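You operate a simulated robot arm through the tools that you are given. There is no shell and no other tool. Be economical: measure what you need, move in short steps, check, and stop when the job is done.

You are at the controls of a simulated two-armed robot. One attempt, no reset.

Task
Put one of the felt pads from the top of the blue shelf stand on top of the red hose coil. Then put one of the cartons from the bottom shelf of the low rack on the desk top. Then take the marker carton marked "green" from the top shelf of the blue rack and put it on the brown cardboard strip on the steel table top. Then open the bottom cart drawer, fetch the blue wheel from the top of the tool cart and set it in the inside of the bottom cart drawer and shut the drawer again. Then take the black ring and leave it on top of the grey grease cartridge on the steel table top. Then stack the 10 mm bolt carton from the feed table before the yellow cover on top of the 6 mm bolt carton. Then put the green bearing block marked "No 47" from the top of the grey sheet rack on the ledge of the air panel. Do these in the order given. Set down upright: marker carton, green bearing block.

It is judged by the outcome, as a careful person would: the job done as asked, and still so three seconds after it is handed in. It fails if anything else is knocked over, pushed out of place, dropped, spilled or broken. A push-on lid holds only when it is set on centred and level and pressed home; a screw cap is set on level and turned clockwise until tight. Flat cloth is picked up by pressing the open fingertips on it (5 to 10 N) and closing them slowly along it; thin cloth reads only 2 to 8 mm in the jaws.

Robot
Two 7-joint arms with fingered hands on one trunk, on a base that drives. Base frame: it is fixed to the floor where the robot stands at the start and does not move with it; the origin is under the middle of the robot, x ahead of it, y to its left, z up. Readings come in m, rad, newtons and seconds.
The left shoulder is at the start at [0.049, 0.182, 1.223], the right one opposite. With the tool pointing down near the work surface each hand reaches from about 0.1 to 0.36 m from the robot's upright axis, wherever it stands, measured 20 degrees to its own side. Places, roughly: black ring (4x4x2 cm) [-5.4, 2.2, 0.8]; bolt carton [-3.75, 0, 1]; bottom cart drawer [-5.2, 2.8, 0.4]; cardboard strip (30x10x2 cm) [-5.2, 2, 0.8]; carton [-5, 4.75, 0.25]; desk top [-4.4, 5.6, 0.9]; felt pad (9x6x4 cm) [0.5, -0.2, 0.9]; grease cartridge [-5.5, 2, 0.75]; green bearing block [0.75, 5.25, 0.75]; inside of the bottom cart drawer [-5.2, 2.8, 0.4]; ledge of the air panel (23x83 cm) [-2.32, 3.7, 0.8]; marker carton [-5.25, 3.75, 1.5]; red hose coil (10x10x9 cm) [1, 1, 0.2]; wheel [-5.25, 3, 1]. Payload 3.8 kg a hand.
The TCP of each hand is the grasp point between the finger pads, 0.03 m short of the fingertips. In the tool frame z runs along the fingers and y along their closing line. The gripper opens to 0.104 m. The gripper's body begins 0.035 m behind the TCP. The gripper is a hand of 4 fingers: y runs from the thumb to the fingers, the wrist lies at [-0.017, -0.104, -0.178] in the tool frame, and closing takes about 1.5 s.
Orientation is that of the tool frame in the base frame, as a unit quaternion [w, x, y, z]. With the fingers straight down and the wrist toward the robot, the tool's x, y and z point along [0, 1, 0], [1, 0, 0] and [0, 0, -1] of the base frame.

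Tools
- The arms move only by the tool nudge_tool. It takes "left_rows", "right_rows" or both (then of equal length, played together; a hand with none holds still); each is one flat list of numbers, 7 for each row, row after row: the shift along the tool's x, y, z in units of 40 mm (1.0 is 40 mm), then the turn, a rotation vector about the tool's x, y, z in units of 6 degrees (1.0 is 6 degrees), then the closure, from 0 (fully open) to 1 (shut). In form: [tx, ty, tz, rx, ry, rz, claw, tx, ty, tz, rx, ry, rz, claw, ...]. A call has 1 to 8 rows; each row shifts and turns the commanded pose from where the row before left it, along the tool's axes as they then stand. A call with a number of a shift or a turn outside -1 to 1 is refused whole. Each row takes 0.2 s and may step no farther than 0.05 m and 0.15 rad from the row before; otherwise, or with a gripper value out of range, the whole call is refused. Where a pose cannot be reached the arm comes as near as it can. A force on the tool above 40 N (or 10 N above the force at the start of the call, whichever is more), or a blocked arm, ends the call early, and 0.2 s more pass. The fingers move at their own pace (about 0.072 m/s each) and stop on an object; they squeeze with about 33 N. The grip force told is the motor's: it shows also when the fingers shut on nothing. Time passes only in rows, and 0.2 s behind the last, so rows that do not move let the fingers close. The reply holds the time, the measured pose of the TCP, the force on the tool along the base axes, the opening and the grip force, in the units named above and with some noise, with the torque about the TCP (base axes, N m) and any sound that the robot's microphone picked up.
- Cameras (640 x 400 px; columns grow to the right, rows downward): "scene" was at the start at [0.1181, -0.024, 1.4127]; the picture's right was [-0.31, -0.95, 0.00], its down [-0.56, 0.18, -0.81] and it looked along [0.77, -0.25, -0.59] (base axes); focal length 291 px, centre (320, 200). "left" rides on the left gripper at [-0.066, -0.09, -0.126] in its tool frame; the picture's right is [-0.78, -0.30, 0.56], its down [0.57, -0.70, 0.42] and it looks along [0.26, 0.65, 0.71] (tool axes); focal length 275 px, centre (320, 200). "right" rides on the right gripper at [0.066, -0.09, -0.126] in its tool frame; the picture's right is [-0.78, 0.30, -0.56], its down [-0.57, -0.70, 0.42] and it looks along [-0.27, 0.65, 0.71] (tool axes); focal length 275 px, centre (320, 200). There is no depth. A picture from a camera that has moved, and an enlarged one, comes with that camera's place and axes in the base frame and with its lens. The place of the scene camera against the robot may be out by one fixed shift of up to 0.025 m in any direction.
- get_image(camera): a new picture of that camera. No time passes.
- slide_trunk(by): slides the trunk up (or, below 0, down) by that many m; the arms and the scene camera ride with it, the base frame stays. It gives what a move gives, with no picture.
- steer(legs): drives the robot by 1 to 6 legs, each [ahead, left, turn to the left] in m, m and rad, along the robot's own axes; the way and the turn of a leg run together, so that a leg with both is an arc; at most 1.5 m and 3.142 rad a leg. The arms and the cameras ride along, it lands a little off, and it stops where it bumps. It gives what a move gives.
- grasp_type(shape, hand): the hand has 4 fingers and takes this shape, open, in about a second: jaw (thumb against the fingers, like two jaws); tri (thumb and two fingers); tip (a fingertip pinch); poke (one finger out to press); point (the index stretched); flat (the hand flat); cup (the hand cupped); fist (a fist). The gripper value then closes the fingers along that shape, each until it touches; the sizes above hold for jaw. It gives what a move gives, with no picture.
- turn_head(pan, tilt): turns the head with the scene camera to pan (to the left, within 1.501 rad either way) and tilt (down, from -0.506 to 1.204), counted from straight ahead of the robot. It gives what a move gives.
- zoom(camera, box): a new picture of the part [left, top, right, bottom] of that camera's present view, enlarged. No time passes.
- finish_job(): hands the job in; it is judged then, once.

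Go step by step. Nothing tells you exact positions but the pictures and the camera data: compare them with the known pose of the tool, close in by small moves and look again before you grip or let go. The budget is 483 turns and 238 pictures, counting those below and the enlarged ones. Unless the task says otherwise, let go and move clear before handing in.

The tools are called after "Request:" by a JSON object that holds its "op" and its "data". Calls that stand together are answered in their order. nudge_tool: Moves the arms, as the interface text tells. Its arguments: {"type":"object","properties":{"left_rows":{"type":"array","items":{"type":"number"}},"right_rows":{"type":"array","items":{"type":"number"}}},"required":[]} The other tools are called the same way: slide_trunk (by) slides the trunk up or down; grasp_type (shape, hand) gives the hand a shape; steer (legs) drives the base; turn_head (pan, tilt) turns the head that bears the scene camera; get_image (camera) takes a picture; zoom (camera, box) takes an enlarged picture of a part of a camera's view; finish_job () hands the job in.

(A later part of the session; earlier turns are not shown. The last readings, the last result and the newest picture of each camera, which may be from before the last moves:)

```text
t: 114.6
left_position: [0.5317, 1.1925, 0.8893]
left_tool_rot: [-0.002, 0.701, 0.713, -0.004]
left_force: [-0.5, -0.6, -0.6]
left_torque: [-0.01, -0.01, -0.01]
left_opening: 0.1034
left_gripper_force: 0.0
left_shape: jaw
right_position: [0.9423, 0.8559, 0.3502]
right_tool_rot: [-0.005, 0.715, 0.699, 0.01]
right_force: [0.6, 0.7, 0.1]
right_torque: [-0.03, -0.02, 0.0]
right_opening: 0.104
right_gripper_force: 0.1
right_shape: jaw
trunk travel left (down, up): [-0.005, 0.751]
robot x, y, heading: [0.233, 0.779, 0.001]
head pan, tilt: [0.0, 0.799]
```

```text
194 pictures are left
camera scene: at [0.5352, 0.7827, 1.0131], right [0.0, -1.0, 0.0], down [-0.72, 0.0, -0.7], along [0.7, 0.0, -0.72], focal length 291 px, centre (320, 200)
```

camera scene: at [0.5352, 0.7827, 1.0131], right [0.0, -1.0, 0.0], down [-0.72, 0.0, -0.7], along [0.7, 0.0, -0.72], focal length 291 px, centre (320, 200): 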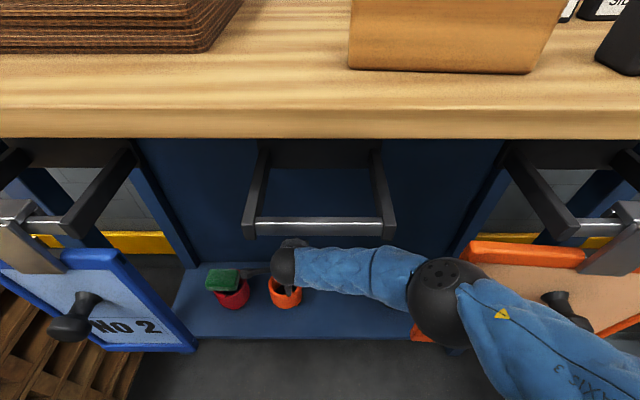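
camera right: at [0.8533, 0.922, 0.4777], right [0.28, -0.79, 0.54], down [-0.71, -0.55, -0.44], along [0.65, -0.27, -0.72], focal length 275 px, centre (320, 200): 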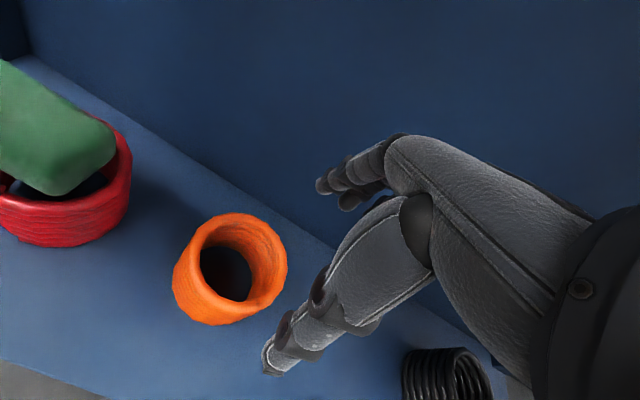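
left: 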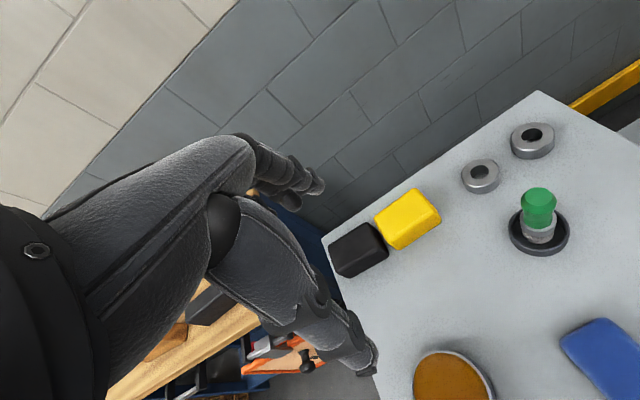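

Request:
{"op": "zoom", "data": {"camera": "scene", "box": [190, 250, 310, 330]}}

Request:
{"op": "zoom", "data": {"camera": "right", "box": [0, 30, 220, 260]}}

```text
5.00 times, centred on (250, 290) of scene
camera zoom: at [0.5352, 0.7827, 1.0131], right [0.0, -1.0, 0.0], down [-0.72, 0.0, -0.7], along [0.7, 0.0, -0.72], focal length 1455 px, centre (670, -250)
```

zoom: 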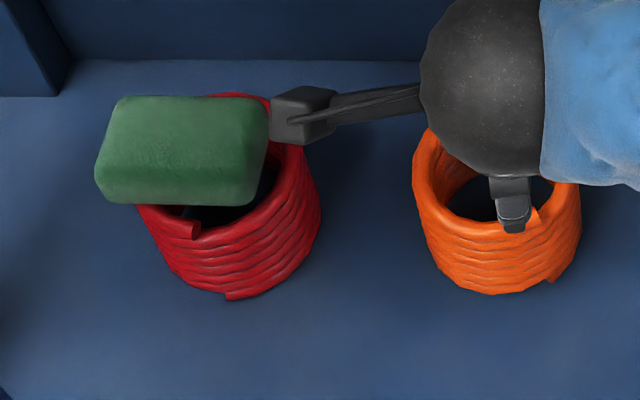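

```text
1.74 times, centred on (110, 145) of right
camera zoom: at [0.8533, 0.922, 0.4777], right [0.28, -0.79, 0.54], down [-0.71, -0.55, -0.44], along [0.65, -0.27, -0.72], focal length 479 px, centre (685, 296)
```

zoom: 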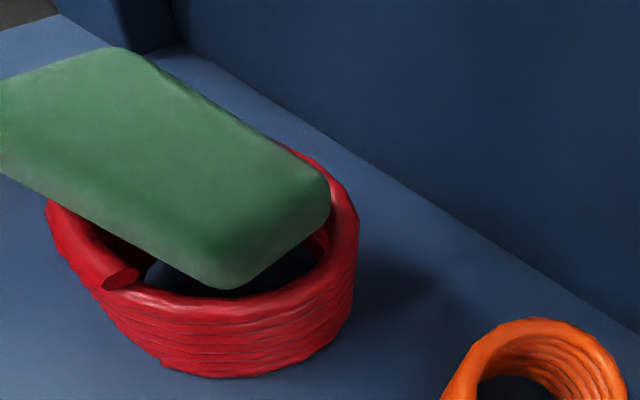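

The pad sits on the coil, slightly left but lying on the rim. I drive out and look around for the way to the far area.

Request:
{"op": "steer", "data": {"legs": [[-0.5, 0, 0]]}}

Request:
{"op": "slide_trunk", "data": {"by": 0.37}}

Request:
{"op": "steer", "data": {"legs": [[0, 0, 1.57]]}}

Request:
{"op": "turn_head", "data": {"pan": 0.0, "tilt": 0.2}}

Request:
{"op": "get_image", "data": {"camera": "scene"}}

Request:
{"op": "turn_head", "data": {"pan": 1.2, "tilt": 0.3}}

Request:
{"op": "get_image", "data": {"camera": "scene"}}

```text
t: 117.5
left_position: [0.0337, 1.1905, 0.8884]
left_tool_rot: [-0.003, 0.702, 0.712, -0.004]
left_force: [-0.2, -0.1, 0.0]
left_torque: [-0.01, -0.03, 0.02]
left_opening: 0.1034
left_gripper_force: 0.0
left_shape: jaw
right_position: [0.4456, 0.8542, 0.3514]
right_tool_rot: [-0.005, 0.716, 0.698, 0.009]
right_force: [0.0, 0.2, 0.7]
right_torque: [0.0, -0.02, 0.02]
right_opening: 0.1038
right_gripper_force: 0.1
right_shape: jaw
trunk travel left (down, up): [-0.005, 0.751]
robot x, y, heading: [-0.2646, 0.7766, 0.004]
head pan, tilt: [0.0, 0.799]
```

```text
t: 121.1
left_position: [0.0337, 1.1909, 1.2587]
left_tool_rot: [-0.003, 0.702, 0.712, -0.004]
left_force: [-0.4, 0.4, 0.6]
left_torque: [0.03, -0.03, 0.02]
left_opening: 0.1037
left_gripper_force: 0.1
left_shape: jaw
right_position: [0.4568, 0.8526, 0.9448]
right_tool_rot: [0.118, 0.702, 0.689, 0.136]
right_force: [1.2, -0.1, 0.6]
right_torque: [-0.02, -0.03, 0.03]
right_opening: 0.1036
right_gripper_force: 0.0
right_shape: jaw
trunk travel left (down, up): [-0.375, 0.381]
robot x, y, heading: [-0.2661, 0.7805, -0.001]
head pan, tilt: [0.0, 0.799]
```

```text
t: 123.7
left_position: [-0.3391, 1.3005, 1.2602]
left_tool_rot: [-0.009, 0.373, 0.928, -0.013]
left_force: [0.6, -0.3, -0.4]
left_torque: [0.01, -0.03, 0.0]
left_opening: 0.1041
left_gripper_force: 0.0
left_shape: jaw
right_position: [0.1936, 1.3664, 0.9432]
right_tool_rot: [0.05, 0.386, 0.905, 0.171]
right_force: [0.8, 0.0, 0.4]
right_torque: [0.01, 0.01, 0.01]
right_opening: 0.1038
right_gripper_force: 0.1
right_shape: jaw
trunk travel left (down, up): [-0.375, 0.381]
robot x, y, heading: [-0.2784, 0.8006, 0.793]
head pan, tilt: [0.0, 0.799]
stopped in leg 1: the robot was blocked; the commanded pose is now the measured one
```

```text
t: 124.7
left_position: [-0.3407, 1.2995, 1.2595]
left_tool_rot: [-0.011, 0.375, 0.927, -0.012]
left_force: [-0.2, 0.5, -0.1]
left_torque: [0.01, 0.01, -0.04]
left_opening: 0.1037
left_gripper_force: 0.0
left_shape: jaw
right_position: [0.1931, 1.3626, 0.9425]
right_tool_rot: [0.05, 0.388, 0.905, 0.17]
right_force: [-1.0, 0.5, -0.1]
right_torque: [-0.01, 0.02, -0.04]
right_opening: 0.1042
right_gripper_force: 0.0
right_shape: jaw
trunk travel left (down, up): [-0.375, 0.381]
robot x, y, heading: [-0.2789, 0.8004, 0.787]
head pan, tilt: [0.0, 0.201]
```

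```text
191 pictures are left
camera scene: at [-0.1672, 0.8991, 1.4523], right [0.71, -0.7, -0.01], down [-0.16, -0.14, -0.98], along [0.69, 0.7, -0.21], focal length 291 px, centre (320, 200)
```

scene: 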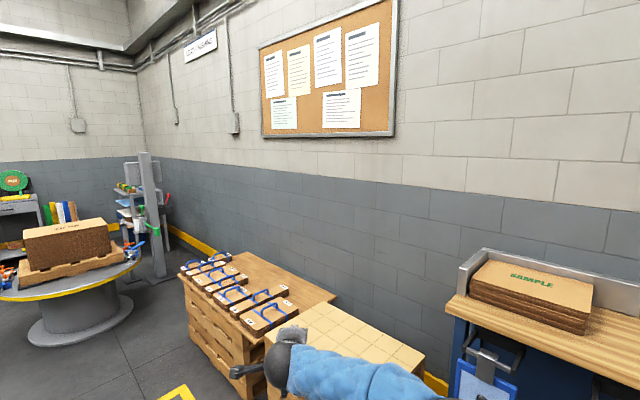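

```text
t: 126.1
left_position: [-0.3396, 1.2994, 1.2602]
left_tool_rot: [-0.011, 0.375, 0.927, -0.013]
left_force: [0.2, -0.5, -0.1]
left_torque: [0.02, 0.0, -0.01]
left_opening: 0.104
left_gripper_force: 0.2
left_shape: jaw
right_position: [0.1935, 1.363, 0.9418]
right_tool_rot: [0.05, 0.387, 0.905, 0.17]
right_force: [0.0, -0.4, -1.0]
right_torque: [0.02, 0.02, 0.0]
right_opening: 0.1035
right_gripper_force: 0.1
right_shape: jaw
trunk travel left (down, up): [-0.375, 0.381]
robot x, y, heading: [-0.2765, 0.8012, 0.784]
head pan, tilt: [1.201, 0.3]
```

```text
190 pictures are left
camera scene: at [-0.271, 0.918, 1.4449], right [0.91, 0.41, -0.01], down [0.1, -0.27, -0.96], along [-0.39, 0.87, -0.29], focal length 291 px, centre (320, 200)
```

scene: 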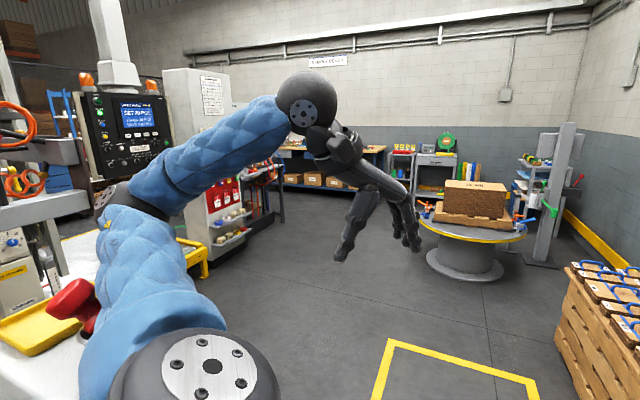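

Something (a machine table) is close behind on the left. I move out along +y into the aisle before turning.

Request:
{"op": "nudge_tool", "data": {"right_rows": [0, -0.9, -0.6, 0, 0, 0, 0, 0, -0.9, -0.6, 0, 0, 0, 0, 0, -0.9, -0.6, 0, 0, 0, 0, 0, -0.9, -0.6, 0, 0, 0, 0, 0, -0.9, -0.6, 0, 0, 0, 0, 0, -0.9, -0.6, 0, 0, 0, 0]}}

Request:
{"op": "steer", "data": {"legs": [[0.14, 0, 0], [0.45, 0.5, 0]]}}

Request:
{"op": "get_image", "data": {"camera": "scene"}}

```text
t: 127.5
left_position: [-0.3418, 1.2995, 1.2583]
left_tool_rot: [-0.011, 0.374, 0.927, -0.013]
left_force: [-0.6, 1.1, -0.1]
left_torque: [0.02, 0.0, -0.01]
left_opening: 0.1039
left_gripper_force: 0.0
left_shape: jaw
right_position: [0.014, 1.1843, 1.0022]
right_tool_rot: [0.05, 0.387, 0.905, 0.17]
right_force: [-0.7, 1.1, 0.1]
right_torque: [0.04, 0.0, 0.01]
right_opening: 0.1039
right_gripper_force: 0.0
right_shape: jaw
trunk travel left (down, up): [-0.375, 0.381]
robot x, y, heading: [-0.278, 0.8011, 0.79]
head pan, tilt: [1.201, 0.3]
```

```text
t: 132.2
left_position: [-0.3116, 2.069, 1.257]
left_tool_rot: [-0.001, 0.37, 0.929, -0.009]
left_force: [-0.3, 0.3, -0.4]
left_torque: [-0.02, 0.01, 0.01]
left_opening: 0.1041
left_gripper_force: 0.1
left_shape: jaw
right_position: [0.0454, 1.9585, 1.0037]
right_tool_rot: [0.057, 0.381, 0.907, 0.172]
right_force: [0.0, 0.9, 0.2]
right_torque: [0.01, -0.04, 0.06]
right_opening: 0.1036
right_gripper_force: 0.0
right_shape: jaw
trunk travel left (down, up): [-0.375, 0.381]
robot x, y, heading: [-0.2238, 1.5708, 0.802]
head pan, tilt: [1.201, 0.3]
```

```text
189 pictures are left
camera scene: at [-0.2422, 1.6902, 1.4434], right [0.91, 0.42, 0.0], down [0.12, -0.27, -0.96], along [-0.4, 0.87, -0.3], focal length 291 px, centre (320, 200)
```

scene: 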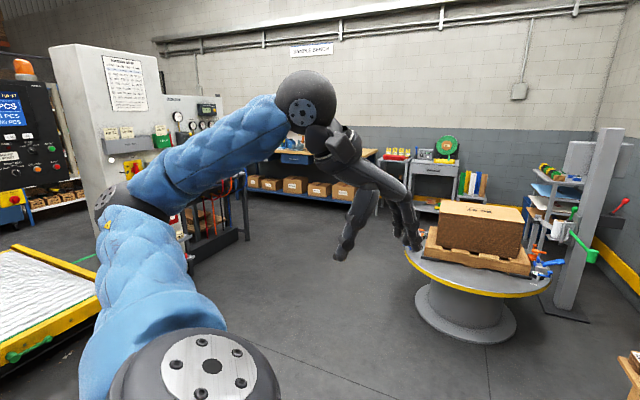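

Request:
{"op": "steer", "data": {"legs": [[0.4, 0.45, 0], [0, 0, 1.5]]}}

Request:
{"op": "turn_head", "data": {"pan": 0.0, "tilt": 0.25}}

Request:
{"op": "get_image", "data": {"camera": "scene"}}

Request:
{"op": "turn_head", "data": {"pan": 0.9, "tilt": 0.25}}

Request:
{"op": "get_image", "data": {"camera": "scene"}}

```text
t: 139.2
left_position: [-0.7733, 2.1138, 1.2581]
left_tool_rot: [0.005, -0.36, 0.933, -0.007]
left_force: [0.0, 0.3, -0.1]
left_torque: [-0.01, 0.02, 0.0]
left_opening: 0.104
left_gripper_force: 0.0
left_shape: jaw
right_position: [-0.6352, 2.4631, 1.0043]
right_tool_rot: [-0.075, -0.337, 0.924, 0.165]
right_force: [-0.2, 0.1, 0.6]
right_torque: [0.02, -0.03, 0.01]
right_opening: 0.1041
right_gripper_force: 0.1
right_shape: jaw
trunk travel left (down, up): [-0.375, 0.381]
robot x, y, heading: [-0.2687, 2.163, 2.296]
head pan, tilt: [1.201, 0.3]
```

```text
t: 140.6
left_position: [-0.7737, 2.1137, 1.2585]
left_tool_rot: [0.005, -0.361, 0.933, -0.006]
left_force: [0.6, 1.3, 0.2]
left_torque: [0.03, 0.04, -0.04]
left_opening: 0.104
left_gripper_force: 0.0
left_shape: jaw
right_position: [-0.6345, 2.4635, 1.0039]
right_tool_rot: [-0.076, -0.337, 0.924, 0.165]
right_force: [-0.5, -0.3, 0.1]
right_torque: [0.02, -0.01, 0.02]
right_opening: 0.1037
right_gripper_force: 0.1
right_shape: jaw
trunk travel left (down, up): [-0.375, 0.381]
robot x, y, heading: [-0.2696, 2.1659, 2.298]
head pan, tilt: [0.0, 0.25]
```

```text
188 pictures are left
camera scene: at [-0.3723, 2.2731, 1.4482], right [0.75, 0.66, 0.0], down [0.16, -0.18, -0.97], along [-0.64, 0.73, -0.25], focal length 291 px, centre (320, 200)
```

scene: 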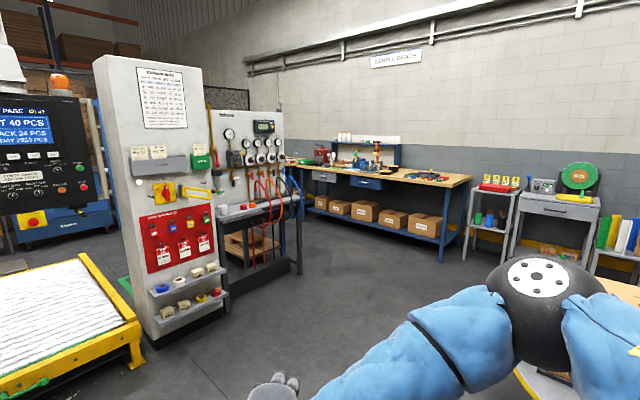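

```text
t: 141.8
left_position: [-0.7739, 2.1144, 1.2584]
left_tool_rot: [0.005, -0.36, 0.933, -0.007]
left_force: [-0.1, 0.1, -0.1]
left_torque: [0.05, -0.05, 0.0]
left_opening: 0.1037
left_gripper_force: 0.1
left_shape: jaw
right_position: [-0.6343, 2.4635, 1.0046]
right_tool_rot: [-0.075, -0.338, 0.924, 0.164]
right_force: [0.0, -0.1, 0.1]
right_torque: [-0.01, -0.01, 0.01]
right_opening: 0.1037
right_gripper_force: 0.2
right_shape: jaw
trunk travel left (down, up): [-0.375, 0.381]
robot x, y, heading: [-0.2639, 2.1636, 2.295]
head pan, tilt: [0.901, 0.25]
```

```text
187 pictures are left
camera scene: at [-0.4036, 2.1982, 1.4482], right [-0.05, 1.0, 0.0], down [0.25, 0.01, -0.97], along [-0.97, -0.05, -0.25], focal length 291 px, centre (320, 200)
```

scene: 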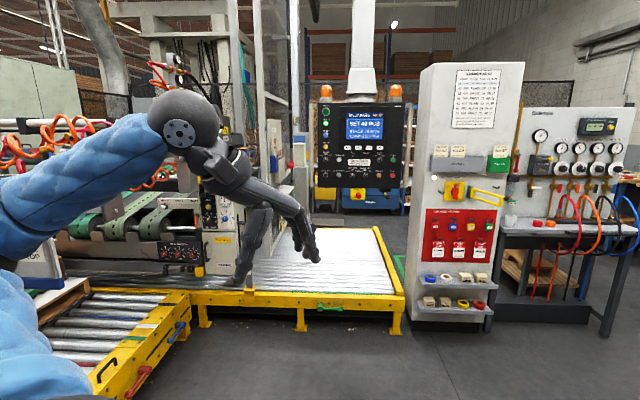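

I can see the air panel at x≈-2.3 and a bench along the back wall; the gap at y≈4.7 leads west. I drive there.

Request:
{"op": "steer", "data": {"legs": [[1.45, 0, 0], [1.25, -0.7, 0], [0, 0, 0.85]]}}

Request:
{"op": "turn_head", "data": {"pan": 0.0, "tilt": 0.25}}

Request:
{"op": "get_image", "data": {"camera": "scene"}}

```text
t: 158.0
left_position: [-1.8184, 4.2468, 1.2566]
left_tool_rot: [-0.007, 0.71, -0.704, 0.004]
left_force: [0.2, 0.3, 0.7]
left_torque: [-0.02, 0.02, -0.02]
left_opening: 0.1038
left_gripper_force: 0.2
left_shape: jaw
right_position: [-1.9872, 4.5827, 1.0048]
right_tool_rot: [-0.136, -0.686, 0.705, 0.119]
right_force: [0.0, -0.3, 0.4]
right_torque: [0.0, 0.02, -0.04]
right_opening: 0.1039
right_gripper_force: 0.0
right_shape: jaw
trunk travel left (down, up): [-0.375, 0.381]
robot x, y, heading: [-1.5205, 4.6587, 3.137]
head pan, tilt: [0.901, 0.25]
```

```text
t: 159.2
left_position: [-1.8195, 4.2466, 1.2575]
left_tool_rot: [-0.007, 0.71, -0.704, 0.005]
left_force: [-0.7, -0.7, 0.7]
left_torque: [0.01, -0.03, -0.01]
left_opening: 0.1036
left_gripper_force: 0.0
left_shape: jaw
right_position: [-1.988, 4.5835, 1.0045]
right_tool_rot: [-0.136, -0.685, 0.705, 0.119]
right_force: [-0.7, -0.2, 0.0]
right_torque: [0.0, -0.02, 0.0]
right_opening: 0.104
right_gripper_force: 0.1
right_shape: jaw
trunk travel left (down, up): [-0.375, 0.381]
robot x, y, heading: [-1.5219, 4.6604, 3.134]
head pan, tilt: [0.0, 0.25]
```

```text
186 pictures are left
camera scene: at [-1.6722, 4.6632, 1.4482], right [0.0, 1.0, 0.0], down [0.25, 0.0, -0.97], along [-0.97, 0.0, -0.25], focal length 291 px, centre (320, 200)
```

scene: 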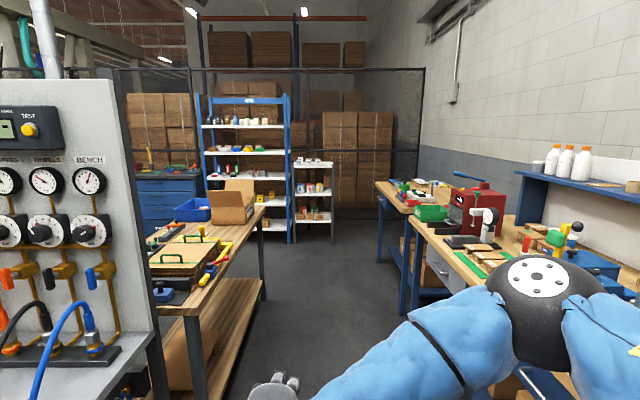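

The aisle is about 0.9 m wide, so I bring both hands in front of the shoulders to make the robot narrower.

Request:
{"op": "nudge_tool", "data": {"right_rows": [-0.85, 0.22, -0.27, 0.43, 0, 0, 0, -0.85, 0.22, -0.27, 0.43, 0, 0, 0, -0.85, 0.22, -0.27, 0.43, 0, 0, 0, -0.85, 0.22, -0.27, 0.43, 0, 0, 0, -0.85, 0.22, -0.27, 0.43, 0, 0, 0, -0.85, 0.22, -0.27, 0.43, 0, 0, 0, -0.85, 0.22, -0.27, 0.43, 0, 0, 0, -0.85, 0.22, -0.27, 0.43, 0, 0, 0], "left_rows": [-0.67, 0.63, 0, 0, 0, 0, 0, -0.67, 0.63, 0, 0, 0, 0, 0, -0.67, 0.63, 0, 0, 0, 0, 0, -0.67, 0.63, 0, 0, 0, 0, 0, -0.67, 0.63, 0, 0, 0, 0, 0, -0.67, 0.63, 0, 0, 0, 0, 0, -0.67, 0.63, 0, 0, 0, 0, 0, -0.67, 0.63, 0, 0, 0, 0, 0]}}

Request:
{"op": "turn_head", "data": {"pan": 0.0, "tilt": 0.5}}

Request:
{"op": "get_image", "data": {"camera": "scene"}}

```text
t: 161.0
left_position: [-2.0239, 4.4623, 1.2522]
left_tool_rot: [-0.008, 0.711, -0.703, 0.005]
left_force: [-0.5, 0.0, 1.2]
left_torque: [0.0, -0.03, 0.01]
left_opening: 0.1038
left_gripper_force: 0.1
left_shape: jaw
right_position: [-2.0342, 4.8598, 1.0934]
right_tool_rot: [-0.01, -0.699, 0.715, -0.011]
right_force: [-0.2, -0.4, 0.9]
right_torque: [0.01, 0.0, -0.01]
right_opening: 0.1038
right_gripper_force: 0.0
right_shape: jaw
trunk travel left (down, up): [-0.375, 0.381]
robot x, y, heading: [-1.5207, 4.6599, 3.134]
head pan, tilt: [0.0, 0.25]
```

```text
t: 161.7
left_position: [-2.0227, 4.4621, 1.2542]
left_tool_rot: [-0.006, 0.71, -0.704, 0.004]
left_force: [0.7, 0.3, 0.3]
left_torque: [0.02, 0.0, -0.01]
left_opening: 0.104
left_gripper_force: 0.0
left_shape: jaw
right_position: [-2.0334, 4.8586, 1.0939]
right_tool_rot: [-0.012, -0.699, 0.715, -0.009]
right_force: [0.8, -0.1, -0.6]
right_torque: [0.0, -0.02, 0.02]
right_opening: 0.104
right_gripper_force: 0.1
right_shape: jaw
trunk travel left (down, up): [-0.375, 0.381]
robot x, y, heading: [-1.5205, 4.6592, 3.139]
head pan, tilt: [0.0, 0.499]
```

```text
185 pictures are left
camera scene: at [-1.6699, 4.6637, 1.4251], right [0.0, 1.0, 0.0], down [0.48, 0.0, -0.88], along [-0.88, 0.0, -0.48], focal length 291 px, centre (320, 200)
```

scene: 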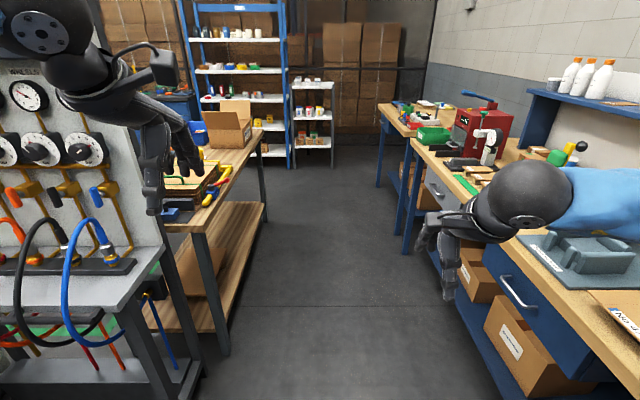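

Request:
{"op": "slide_trunk", "data": {"by": 0.15}}

Request:
{"op": "steer", "data": {"legs": [[0, -0.06, 0], [1.2, 0, 0]]}}

Request:
{"op": "get_image", "data": {"camera": "scene"}}

```text
t: 163.5
left_position: [-2.0231, 4.461, 1.4054]
left_tool_rot: [-0.006, 0.71, -0.705, 0.005]
left_force: [-0.3, 0.8, -0.1]
left_torque: [0.0, 0.01, 0.0]
left_opening: 0.104
left_gripper_force: 0.1
left_shape: jaw
right_position: [-2.0331, 4.8592, 1.2445]
right_tool_rot: [-0.011, -0.699, 0.715, -0.008]
right_force: [0.3, 0.3, -0.4]
right_torque: [-0.04, 0.04, 0.01]
right_opening: 0.1039
right_gripper_force: 0.0
right_shape: jaw
trunk travel left (down, up): [-0.525, 0.231]
robot x, y, heading: [-1.5184, 4.6582, 3.137]
head pan, tilt: [0.0, 0.499]
```

```text
t: 170.1
left_position: [-3.2205, 4.5328, 1.405]
left_tool_rot: [-0.007, 0.707, -0.707, 0.004]
left_force: [-0.8, 0.4, 1.0]
left_torque: [0.02, 0.0, -0.04]
left_opening: 0.1036
left_gripper_force: 0.0
left_shape: jaw
right_position: [-3.2264, 4.931, 1.244]
right_tool_rot: [-0.011, -0.697, 0.717, -0.008]
right_force: [-0.1, -0.7, -0.1]
right_torque: [0.0, 0.0, 0.04]
right_opening: 0.1039
right_gripper_force: 0.1
right_shape: jaw
trunk travel left (down, up): [-0.525, 0.231]
robot x, y, heading: [-2.7151, 4.7301, 3.13]
head pan, tilt: [0.0, 0.499]
```

```text
184 pictures are left
camera scene: at [-2.8369, 4.7324, 1.576], right [0.01, 1.0, 0.0], down [0.48, -0.01, -0.88], along [-0.88, 0.01, -0.48], focal length 291 px, centre (320, 200)
```

scene: 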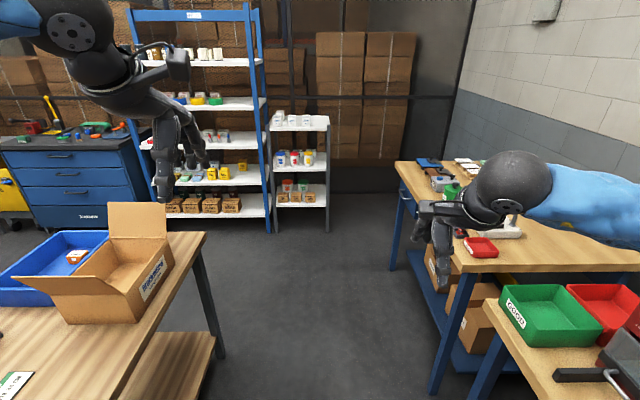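

Request:
{"op": "steer", "data": {"legs": [[1.15, 0, 0]]}}

Request:
{"op": "get_image", "data": {"camera": "scene"}}

Request:
{"op": "turn_head", "data": {"pan": -0.9, "tilt": 0.6}}

Request:
{"op": "get_image", "data": {"camera": "scene"}}

```text
t: 176.0
left_position: [-4.3698, 4.5369, 1.405]
left_tool_rot: [-0.007, 0.71, -0.704, 0.004]
left_force: [1.2, -0.5, -0.2]
left_torque: [0.01, -0.01, 0.02]
left_opening: 0.1041
left_gripper_force: 0.0
left_shape: jaw
right_position: [-4.3796, 4.935, 1.2443]
right_tool_rot: [-0.011, -0.7, 0.714, -0.009]
right_force: [0.2, 0.2, 0.0]
right_torque: [-0.01, -0.01, -0.01]
right_opening: 0.1042
right_gripper_force: 0.0
right_shape: jaw
trunk travel left (down, up): [-0.525, 0.231]
robot x, y, heading: [-3.8675, 4.7385, 3.138]
head pan, tilt: [0.0, 0.499]
```

```text
183 pictures are left
camera scene: at [-3.988, 4.7397, 1.576], right [0.0, 1.0, 0.0], down [0.48, 0.0, -0.88], along [-0.88, 0.0, -0.48], focal length 291 px, centre (320, 200)
```

scene: 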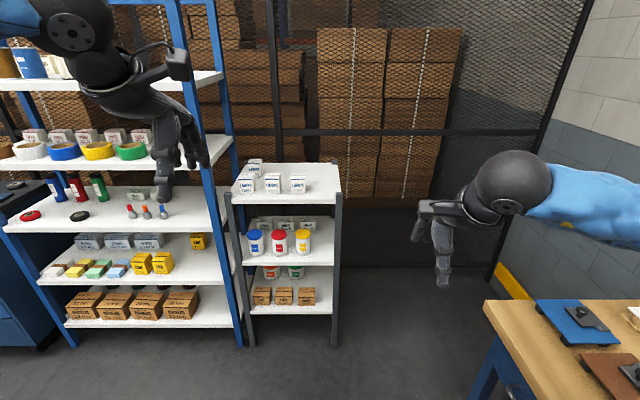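

```text
t: 177.2
left_position: [-4.3701, 4.5367, 1.4061]
left_tool_rot: [-0.006, 0.71, -0.704, 0.004]
left_force: [1.0, -0.1, -0.5]
left_torque: [-0.02, 0.01, -0.02]
left_opening: 0.1042
left_gripper_force: 0.1
left_shape: jaw
right_position: [-4.3786, 4.9358, 1.2455]
right_tool_rot: [-0.011, -0.699, 0.715, -0.009]
right_force: [-0.5, -0.7, 0.2]
right_torque: [0.03, 0.01, 0.0]
right_opening: 0.1039
right_gripper_force: 0.1
right_shape: jaw
trunk travel left (down, up): [-0.525, 0.231]
robot x, y, heading: [-3.8613, 4.7334, 3.139]
head pan, tilt: [-0.901, 0.6]
```

```text
182 pictures are left
camera scene: at [-3.9516, 4.8088, 1.5669], right [0.79, 0.62, 0.0], down [0.35, -0.44, -0.83], along [-0.51, 0.65, -0.56], focal length 291 px, centre (320, 200)
```

scene: 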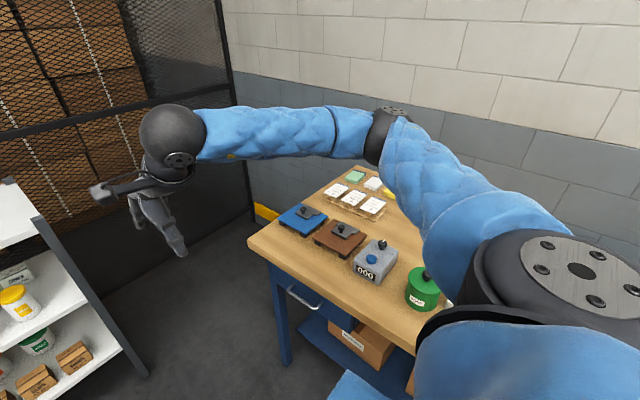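

Request:
{"op": "turn_head", "data": {"pan": 0.15, "tilt": 0.6}}

Request:
{"op": "zoom", "data": {"camera": "scene", "box": [240, 100, 420, 330]}}

```text
t: 178.5
left_position: [-4.3689, 4.5381, 1.4045]
left_tool_rot: [-0.007, 0.71, -0.704, 0.005]
left_force: [0.5, 0.5, -0.2]
left_torque: [-0.01, 0.01, 0.0]
left_opening: 0.1041
left_gripper_force: 0.1
left_shape: jaw
right_position: [-4.3793, 4.9363, 1.2448]
right_tool_rot: [-0.012, -0.699, 0.715, -0.009]
right_force: [-1.6, -0.4, -0.5]
right_torque: [0.02, 0.04, -0.02]
right_opening: 0.1038
right_gripper_force: 0.1
right_shape: jaw
trunk travel left (down, up): [-0.525, 0.231]
robot x, y, heading: [-3.8641, 4.7338, 3.14]
head pan, tilt: [0.15, 0.6]
```

```text
1.74 times, centred on (330, 215) of scene
camera zoom: at [-3.9842, 4.7265, 1.5669], right [-0.15, 0.99, 0.0], down [0.56, 0.08, -0.82], along [-0.82, -0.12, -0.57], focal length 506 px, centre (303, 174)
```

zoom: 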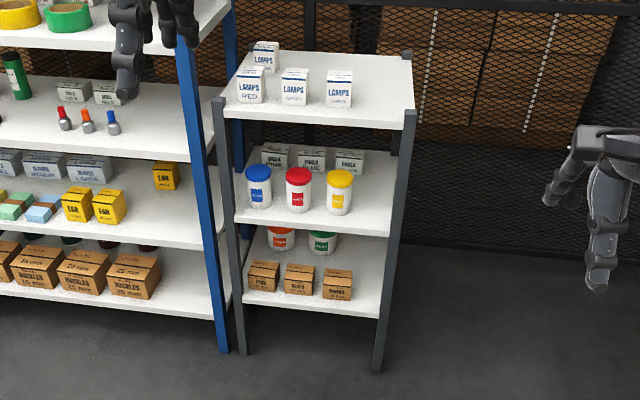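

I move left away from the desk, lower the trunk and look at the bottom shelf cartons.

Request:
{"op": "steer", "data": {"legs": [[0.1, 0.3, 0]]}}

Request:
{"op": "slide_trunk", "data": {"by": -0.5}}

Request:
{"op": "turn_head", "data": {"pan": 0.0, "tilt": 0.6}}

Request:
{"op": "get_image", "data": {"camera": "scene"}}

```text
t: 180.4
left_position: [-4.5005, 4.299, 1.4052]
left_tool_rot: [0.008, -0.689, 0.725, -0.002]
left_force: [-0.9, 0.3, 0.9]
left_torque: [0.0, -0.06, -0.01]
left_opening: 0.1039
left_gripper_force: 0.0
left_shape: jaw
right_position: [-4.4861, 4.6962, 1.2478]
right_tool_rot: [-0.012, -0.677, 0.736, -0.007]
right_force: [0.6, 0.5, 0.8]
right_torque: [0.02, 0.03, 0.03]
right_opening: 0.1039
right_gripper_force: 0.0
right_shape: jaw
trunk travel left (down, up): [-0.525, 0.231]
robot x, y, heading: [-3.9861, 4.4708, 3.074]
head pan, tilt: [0.15, 0.6]
stopped in leg 1: the robot was blocked; the commanded pose is now the measured one
```

```text
refused: -0.5 is not a number from -0.4 to 0.4
```

```text
t: 181.1
left_position: [-4.4989, 4.3048, 1.4047]
left_tool_rot: [0.006, -0.69, 0.724, -0.005]
left_force: [-0.4, -0.9, 0.2]
left_torque: [-0.01, -0.01, -0.02]
left_opening: 0.1039
left_gripper_force: 0.0
left_shape: jaw
right_position: [-4.4857, 4.7022, 1.245]
right_tool_rot: [-0.012, -0.678, 0.735, -0.009]
right_force: [0.2, 0.1, -0.5]
right_torque: [-0.02, 0.02, -0.01]
right_opening: 0.1039
right_gripper_force: 0.1
right_shape: jaw
trunk travel left (down, up): [-0.525, 0.231]
robot x, y, heading: [-3.9826, 4.4723, 3.079]
head pan, tilt: [0.0, 0.6]
```

```text
180 pictures are left
camera scene: at [-4.1056, 4.4834, 1.5667], right [0.06, 1.0, 0.0], down [0.57, -0.04, -0.82], along [-0.82, 0.05, -0.57], focal length 291 px, centre (320, 200)
```

scene: 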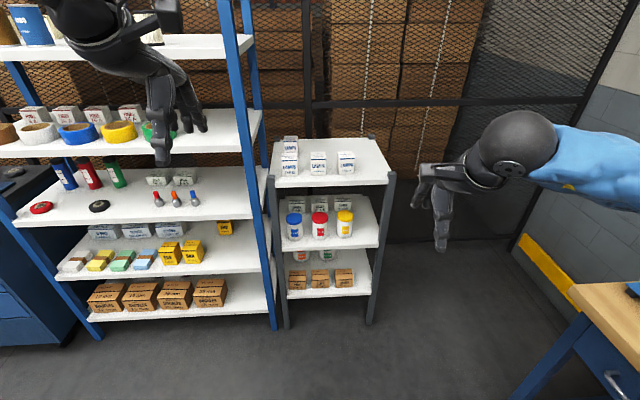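

Request:
{"op": "steer", "data": {"legs": [[0.2, 0, 0], [0, 0, 0.06]]}}

Request:
{"op": "slide_trunk", "data": {"by": -0.4}}

Request:
{"op": "slide_trunk", "data": {"by": -0.12}}

Request:
{"op": "get_image", "data": {"camera": "scene"}}

```text
t: 183.2
left_position: [-4.6855, 4.2818, 1.4059]
left_tool_rot: [-0.006, 0.711, -0.703, 0.004]
left_force: [0.3, 0.1, 0.4]
left_torque: [0.01, -0.01, 0.02]
left_opening: 0.1042
left_gripper_force: 0.1
left_shape: jaw
right_position: [-4.6963, 4.6798, 1.2447]
right_tool_rot: [-0.012, -0.7, 0.714, -0.008]
right_force: [0.1, 0.0, 0.7]
right_torque: [0.0, 0.0, 0.0]
right_opening: 0.1038
right_gripper_force: 0.0
right_shape: jaw
trunk travel left (down, up): [-0.525, 0.231]
robot x, y, heading: [-4.1873, 4.4832, -3.139]
head pan, tilt: [0.0, 0.6]
```

```text
t: 187.0
left_position: [-4.685, 4.2827, 1.0059]
left_tool_rot: [-0.006, 0.711, -0.703, 0.004]
left_force: [0.5, -0.4, 0.3]
left_torque: [-0.01, -0.03, 0.0]
left_opening: 0.1039
left_gripper_force: 0.1
left_shape: jaw
right_position: [-4.6969, 4.6807, 0.8442]
right_tool_rot: [-0.012, -0.701, 0.713, -0.009]
right_force: [0.1, 0.1, 0.0]
right_torque: [-0.02, 0.0, -0.02]
right_opening: 0.1039
right_gripper_force: 0.0
right_shape: jaw
trunk travel left (down, up): [-0.125, 0.631]
robot x, y, heading: [-4.1831, 4.4825, -3.137]
head pan, tilt: [0.0, 0.6]
```

```text
t: 188.5
left_position: [-4.6836, 4.282, 0.887]
left_tool_rot: [-0.006, 0.711, -0.703, 0.003]
left_force: [0.0, -1.0, -1.0]
left_torque: [0.02, 0.0, -0.02]
left_opening: 0.1039
left_gripper_force: 0.0
left_shape: jaw
right_position: [-4.714, 4.6791, 0.6991]
right_tool_rot: [0.016, -0.7, 0.713, -0.035]
right_force: [-0.1, 0.2, 0.6]
right_torque: [0.0, 0.02, -0.03]
right_opening: 0.1038
right_gripper_force: 0.0
right_shape: jaw
trunk travel left (down, up): [-0.005, 0.751]
robot x, y, heading: [-4.1823, 4.4809, -3.14]
head pan, tilt: [0.0, 0.6]
```

```text
179 pictures are left
camera scene: at [-4.519, 4.4857, 1.0303], right [0.0, 1.0, 0.0], down [0.56, 0.0, -0.83], along [-0.83, 0.0, -0.56], focal length 291 px, centre (320, 200)
```

scene: 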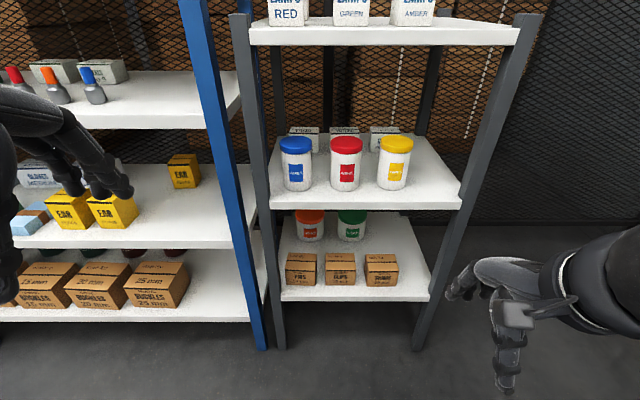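

Request:
{"op": "zoom", "data": {"camera": "scene", "box": [265, 195, 445, 305]}}

```text
3.56 times, centred on (355, 250) of scene
camera zoom: at [-4.519, 4.4857, 1.0303], right [0.0, 1.0, 0.0], down [0.56, 0.0, -0.83], along [-0.83, 0.0, -0.56], focal length 1035 px, centre (196, 22)
```

zoom: 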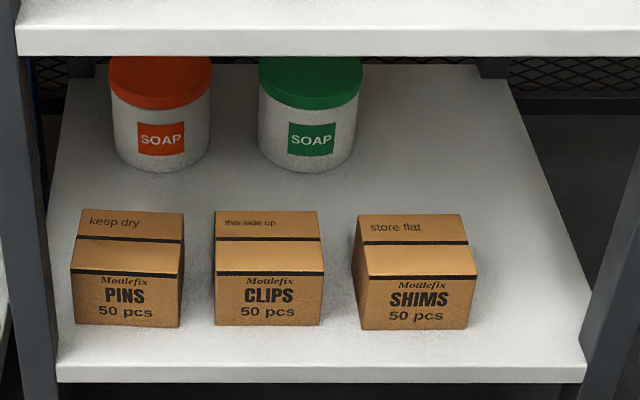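

The cartons are about 10 x 8 x 7 cm; I take SHIMS at about [-5.205, 4.69], gripping front-to-back with the right hand. First I stow the left hand and lower the right.

Request:
{"op": "nudge_tool", "data": {"left_rows": [0.8, -0.7, 0, 0, 0, 0, 0, 0.8, -0.7, 0, 0, 0, 0, 0, 0.8, -0.7, 0, 0, 0, 0, 0, 0.8, -0.7, 0, 0, 0, 0, 0, 0.8, -0.7, 0, 0, 0, 0, 0, 0.8, -0.7, 0, 0, 0, 0, 0, 0.8, -0.7, 0, 0, 0, 0, 0], "right_rows": [0, 0, 1, -0.34, 0, 0, 0, 0, 0, 1, -0.34, 0, 0, 0, 0, 0, 1, -0.34, 0, 0, 0, 0, 0, 1, -0.34, 0, 0, 0, 0, 0, 1, -0.34, 0, 0, 0, 0, 0, 1, -0.34, 0, 0, 0, 0, 0, 0.8, -0.34, 0, 0, 0]}}

Request:
{"op": "steer", "data": {"legs": [[0.32, 0, 0]]}}

Request:
{"op": "get_image", "data": {"camera": "scene"}}

Request:
{"op": "get_image", "data": {"camera": "right"}}

```text
t: 190.3
left_position: [-4.5205, 4.0893, 0.8786]
left_tool_rot: [0.022, -0.64, 0.764, 0.076]
left_force: [-0.8, 0.1, -0.3]
left_torque: [0.03, -0.04, 0.01]
left_opening: 0.1042
left_gripper_force: 0.1
left_shape: jaw
left hand out of reach, approached as far as the arm can: row 5, 6
right_position: [-4.7249, 4.6725, 0.5273]
right_tool_rot: [-0.037, -0.699, 0.714, 0.019]
right_force: [-0.2, -0.2, 0.4]
right_torque: [0.02, 0.02, -0.02]
right_opening: 0.1041
right_gripper_force: 0.1
right_shape: jaw
right hand out of reach, approached as far as the arm can: row 1, 2, 5, 6, 7
trunk travel left (down, up): [-0.005, 0.751]
robot x, y, heading: [-4.1863, 4.4814, -3.144]
head pan, tilt: [0.0, 0.6]
stopped in row 7 (left hand): the arm was blocked; the commanded pose is now the measured one
```

```text
t: 192.4
left_position: [-4.8405, 4.0891, 0.879]
left_tool_rot: [0.021, -0.639, 0.765, 0.077]
left_force: [-0.1, 0.4, 0.4]
left_torque: [-0.02, 0.01, 0.01]
left_opening: 0.1039
left_gripper_force: 0.0
left_shape: jaw
right_position: [-5.0458, 4.6722, 0.5259]
right_tool_rot: [-0.037, -0.699, 0.714, 0.017]
right_force: [-0.7, 0.0, -0.9]
right_torque: [-0.04, 0.02, -0.01]
right_opening: 0.1039
right_gripper_force: 0.2
right_shape: jaw
trunk travel left (down, up): [-0.005, 0.751]
robot x, y, heading: [-4.5044, 4.4815, 3.141]
head pan, tilt: [0.0, 0.6]
```

```text
177 pictures are left
camera scene: at [-4.839, 4.4859, 1.0299], right [0.0, 1.0, 0.0], down [0.57, 0.0, -0.82], along [-0.82, 0.0, -0.57], focal length 291 px, centre (320, 200)
```

scene: 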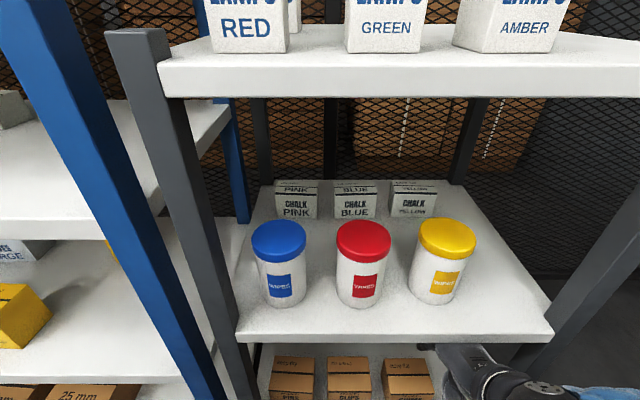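

```text
176 pictures are left
camera right: at [-4.9472, 4.6091, 0.6479], right [-0.24, 0.8, 0.56], down [0.68, 0.55, -0.49], along [-0.7, 0.26, -0.67], focal length 275 px, centre (320, 200)
```

right: 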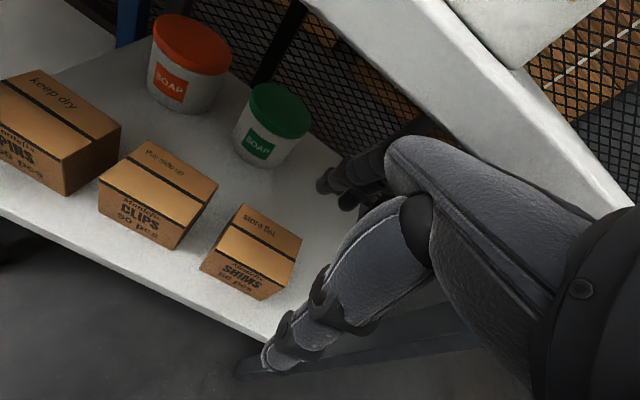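

The hand is still too high and close to the middle shelf edge; I back off and go lower with the arm more stretched.

Request:
{"op": "steer", "data": {"legs": [[-0.16, 0, 0]]}}

Request:
{"op": "nudge_tool", "data": {"right_rows": [0, 0.5, 0.7, 0.1, 0, 0, 0, 0, 0.5, 0.7, 0.1, 0, 0, 0, 0, 0.5, 0.7, 0.1, 0, 0, 0, 0, 0.5, 0.7, 0, 0, 0, 0, 0, 0.5, 0.7, 0, 0, 0, 0]}}

Request:
{"op": "turn_head", "data": {"pan": -0.2, "tilt": 0.9}}

Request:
{"op": "get_image", "data": {"camera": "scene"}}

```text
t: 193.8
left_position: [-4.6785, 4.0899, 0.8791]
left_tool_rot: [0.022, -0.639, 0.765, 0.077]
left_force: [1.1, -0.9, 0.7]
left_torque: [0.01, 0.02, -0.01]
left_opening: 0.1039
left_gripper_force: 0.0
left_shape: jaw
right_position: [-4.8844, 4.6735, 0.5265]
right_tool_rot: [-0.037, -0.699, 0.714, 0.018]
right_force: [-0.5, 0.1, -0.1]
right_torque: [-0.01, -0.03, -0.03]
right_opening: 0.1039
right_gripper_force: 0.0
right_shape: jaw
trunk travel left (down, up): [-0.005, 0.751]
robot x, y, heading: [-4.3443, 4.4815, 3.14]
head pan, tilt: [0.0, 0.6]
```

```text
t: 195.1
left_position: [-4.6795, 4.0893, 0.8784]
left_tool_rot: [0.022, -0.639, 0.765, 0.078]
left_force: [-0.1, -0.4, 1.0]
left_torque: [0.03, -0.02, -0.02]
left_opening: 0.1041
left_gripper_force: 0.1
left_shape: jaw
right_position: [-4.9933, 4.6714, 0.3924]
right_tool_rot: [-0.024, -0.698, 0.715, 0.007]
right_force: [-0.2, 0.3, -0.6]
right_torque: [-0.02, 0.02, 0.0]
right_opening: 0.1041
right_gripper_force: 0.1
right_shape: jaw
trunk travel left (down, up): [-0.005, 0.751]
robot x, y, heading: [-4.3407, 4.4815, 3.139]
head pan, tilt: [0.0, 0.6]
```

```text
t: 195.8
left_position: [-4.6791, 4.0902, 0.8787]
left_tool_rot: [0.022, -0.639, 0.765, 0.077]
left_force: [0.7, -0.1, -0.6]
left_torque: [0.0, 0.03, -0.02]
left_opening: 0.1041
left_gripper_force: 0.2
left_shape: jaw
right_position: [-4.992, 4.6714, 0.3931]
right_tool_rot: [-0.024, -0.699, 0.715, 0.006]
right_force: [0.4, 0.1, 0.7]
right_torque: [0.01, 0.0, -0.04]
right_opening: 0.104
right_gripper_force: 0.1
right_shape: jaw
trunk travel left (down, up): [-0.005, 0.751]
robot x, y, heading: [-4.3434, 4.4858, 3.142]
head pan, tilt: [-0.201, 0.901]
```

```text
175 pictures are left
camera scene: at [-4.6638, 4.5009, 1.0052], right [0.2, 0.98, 0.0], down [0.77, -0.16, -0.62], along [-0.61, 0.12, -0.78], focal length 291 px, centre (320, 200)
```

scene: 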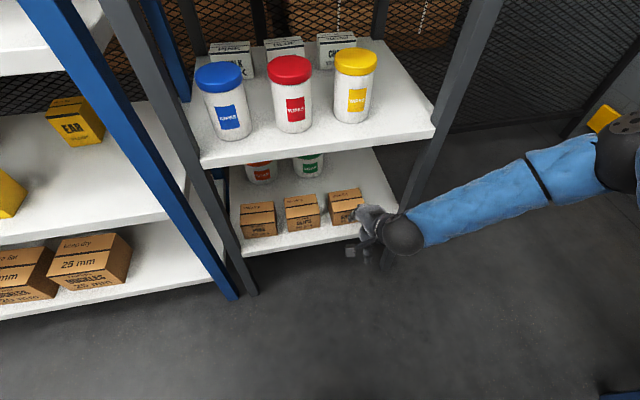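

Request:
{"op": "nudge_tool", "data": {"right_rows": [0, 0.8, 0, 0, 0, 0, 0, 0, 0.8, 0, 0, 0, 0, 0, 0, 0.8, 0, 0, 0, 0, 0]}}

Request:
{"op": "get_image", "data": {"camera": "scene"}}

```text
t: 196.7
left_position: [-4.6792, 4.0899, 0.8796]
left_tool_rot: [0.021, -0.639, 0.765, 0.077]
left_force: [1.0, -0.9, -0.1]
left_torque: [0.0, 0.03, -0.01]
left_opening: 0.104
left_gripper_force: 0.1
left_shape: jaw
right_position: [-5.0887, 4.6746, 0.397]
right_tool_rot: [-0.025, -0.699, 0.715, 0.007]
right_force: [1.1, 0.4, 0.1]
right_torque: [-0.01, 0.0, 0.01]
right_opening: 0.1036
right_gripper_force: 0.0
right_shape: jaw
trunk travel left (down, up): [-0.005, 0.751]
robot x, y, heading: [-4.3426, 4.4856, 3.143]
head pan, tilt: [-0.201, 0.901]
```

```text
174 pictures are left
camera scene: at [-4.6637, 4.501, 1.0051], right [0.2, 0.98, 0.0], down [0.77, -0.16, -0.62], along [-0.61, 0.12, -0.78], focal length 291 px, centre (320, 200)
```

scene: 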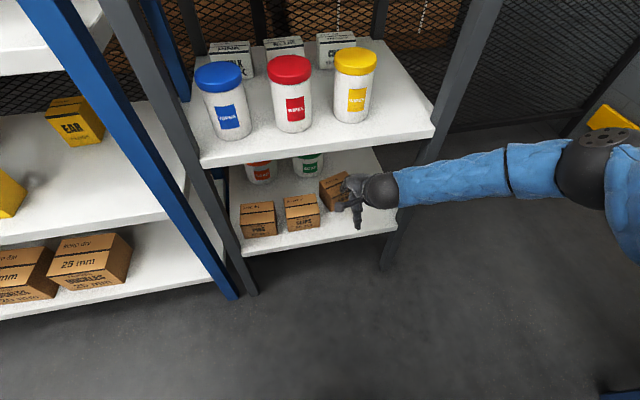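

Request:
{"op": "get_image", "data": {"camera": "right"}}

Request:
{"op": "zoom", "data": {"camera": "scene", "box": [220, 120, 440, 280]}}

```text
173 pictures are left
camera right: at [-4.9946, 4.6101, 0.5203], right [-0.25, 0.8, 0.55], down [0.69, 0.55, -0.47], along [-0.67, 0.26, -0.69], focal length 275 px, centre (320, 200)
```

right: 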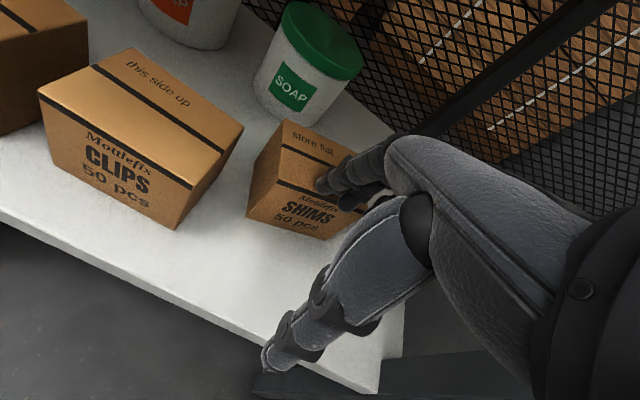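

```text
2.50 times, centred on (330, 200) of scene
camera zoom: at [-4.6637, 4.501, 1.0051], right [0.2, 0.98, 0.0], down [0.77, -0.16, -0.62], along [-0.61, 0.12, -0.78], focal length 728 px, centre (295, 200)
```

zoom: 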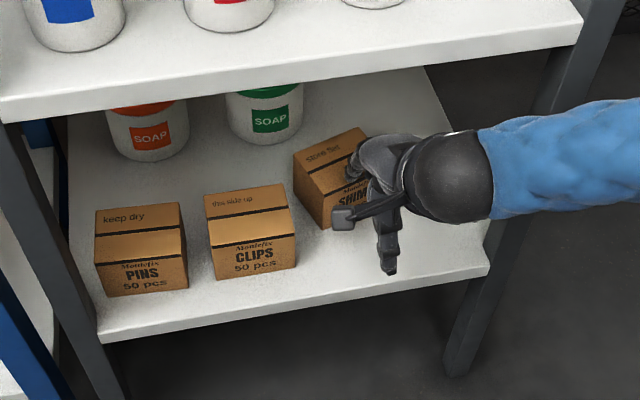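

The fingers touched SHIMS and pushed it back a little; the shelf is about 5 cm higher than I took it (z≈0.30). I back off and raise.

Request:
{"op": "nudge_tool", "data": {"right_rows": [0, -0.8, 0, 0, 0, 0, 0, 0, -0.8, -0.4, 0, 0, 0, 0, 0, 0, -0.8, 0, 0, 0, 0]}}

Request:
{"op": "get_image", "data": {"camera": "right"}}

Request:
{"op": "get_image", "data": {"camera": "scene"}}

```text
t: 197.4
left_position: [-4.6797, 4.0889, 0.8801]
left_tool_rot: [0.022, -0.639, 0.765, 0.077]
left_force: [0.5, 1.1, -0.7]
left_torque: [0.02, 0.0, -0.03]
left_opening: 0.1039
left_gripper_force: 0.0
left_shape: jaw
right_position: [-5.0204, 4.6747, 0.4435]
right_tool_rot: [-0.026, -0.699, 0.714, 0.008]
right_force: [0.9, 0.3, 1.4]
right_torque: [0.01, 0.03, 0.03]
right_opening: 0.104
right_gripper_force: 0.1
right_shape: jaw
trunk travel left (down, up): [-0.005, 0.751]
robot x, y, heading: [-4.343, 4.4854, 3.145]
head pan, tilt: [-0.201, 0.901]
```

```text
171 pictures are left
camera right: at [-4.9273, 4.61, 0.5661], right [-0.25, 0.8, 0.55], down [0.69, 0.55, -0.47], along [-0.68, 0.26, -0.69], focal length 275 px, centre (320, 200)
```

right: 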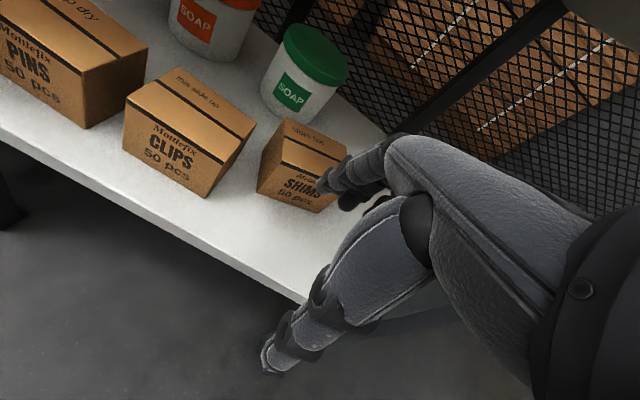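

```text
170 pictures are left
camera scene: at [-4.6636, 4.5009, 1.0052], right [0.2, 0.98, 0.0], down [0.77, -0.16, -0.62], along [-0.61, 0.12, -0.78], focal length 291 px, centre (320, 200)
```

scene: 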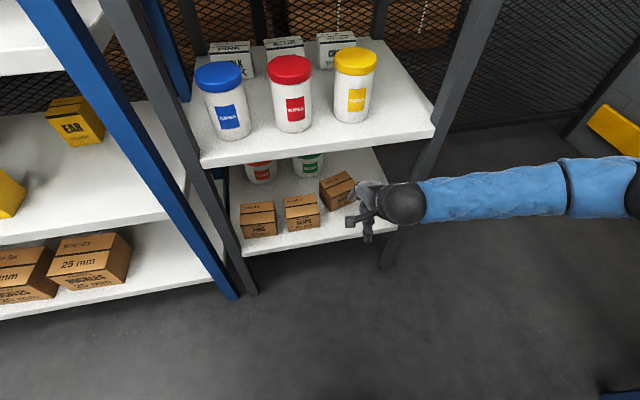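

Request:
{"op": "zoom", "data": {"camera": "right", "box": [220, 90, 380, 230]}}

Request:
{"op": "zoom", "data": {"camera": "scene", "box": [280, 150, 420, 250]}}

```text
2.86 times, centred on (300, 160) of right
camera zoom: at [-4.9273, 4.61, 0.5661], right [-0.25, 0.8, 0.55], down [0.69, 0.55, -0.47], along [-0.68, 0.26, -0.69], focal length 786 px, centre (377, 314)
```

zoom: 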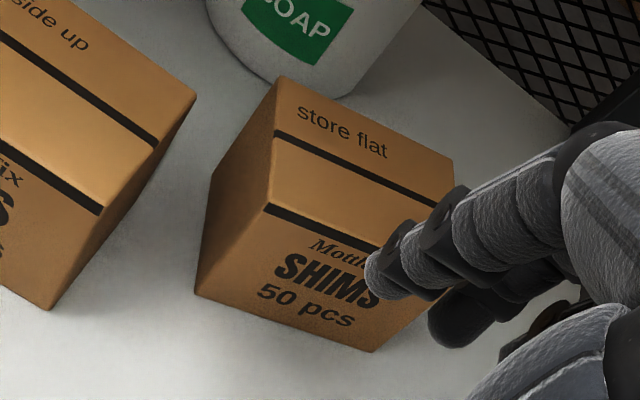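

```text
4.00 times, centred on (350, 200) of scene
camera zoom: at [-4.6636, 4.5009, 1.0052], right [0.2, 0.98, 0.0], down [0.77, -0.16, -0.62], along [-0.61, 0.12, -0.78], focal length 1164 px, centre (200, 200)
```

zoom: 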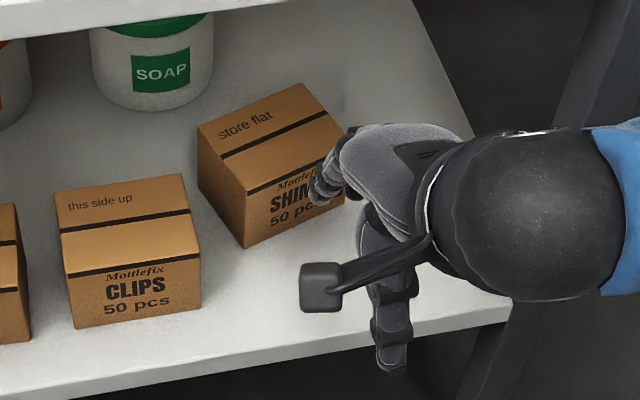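

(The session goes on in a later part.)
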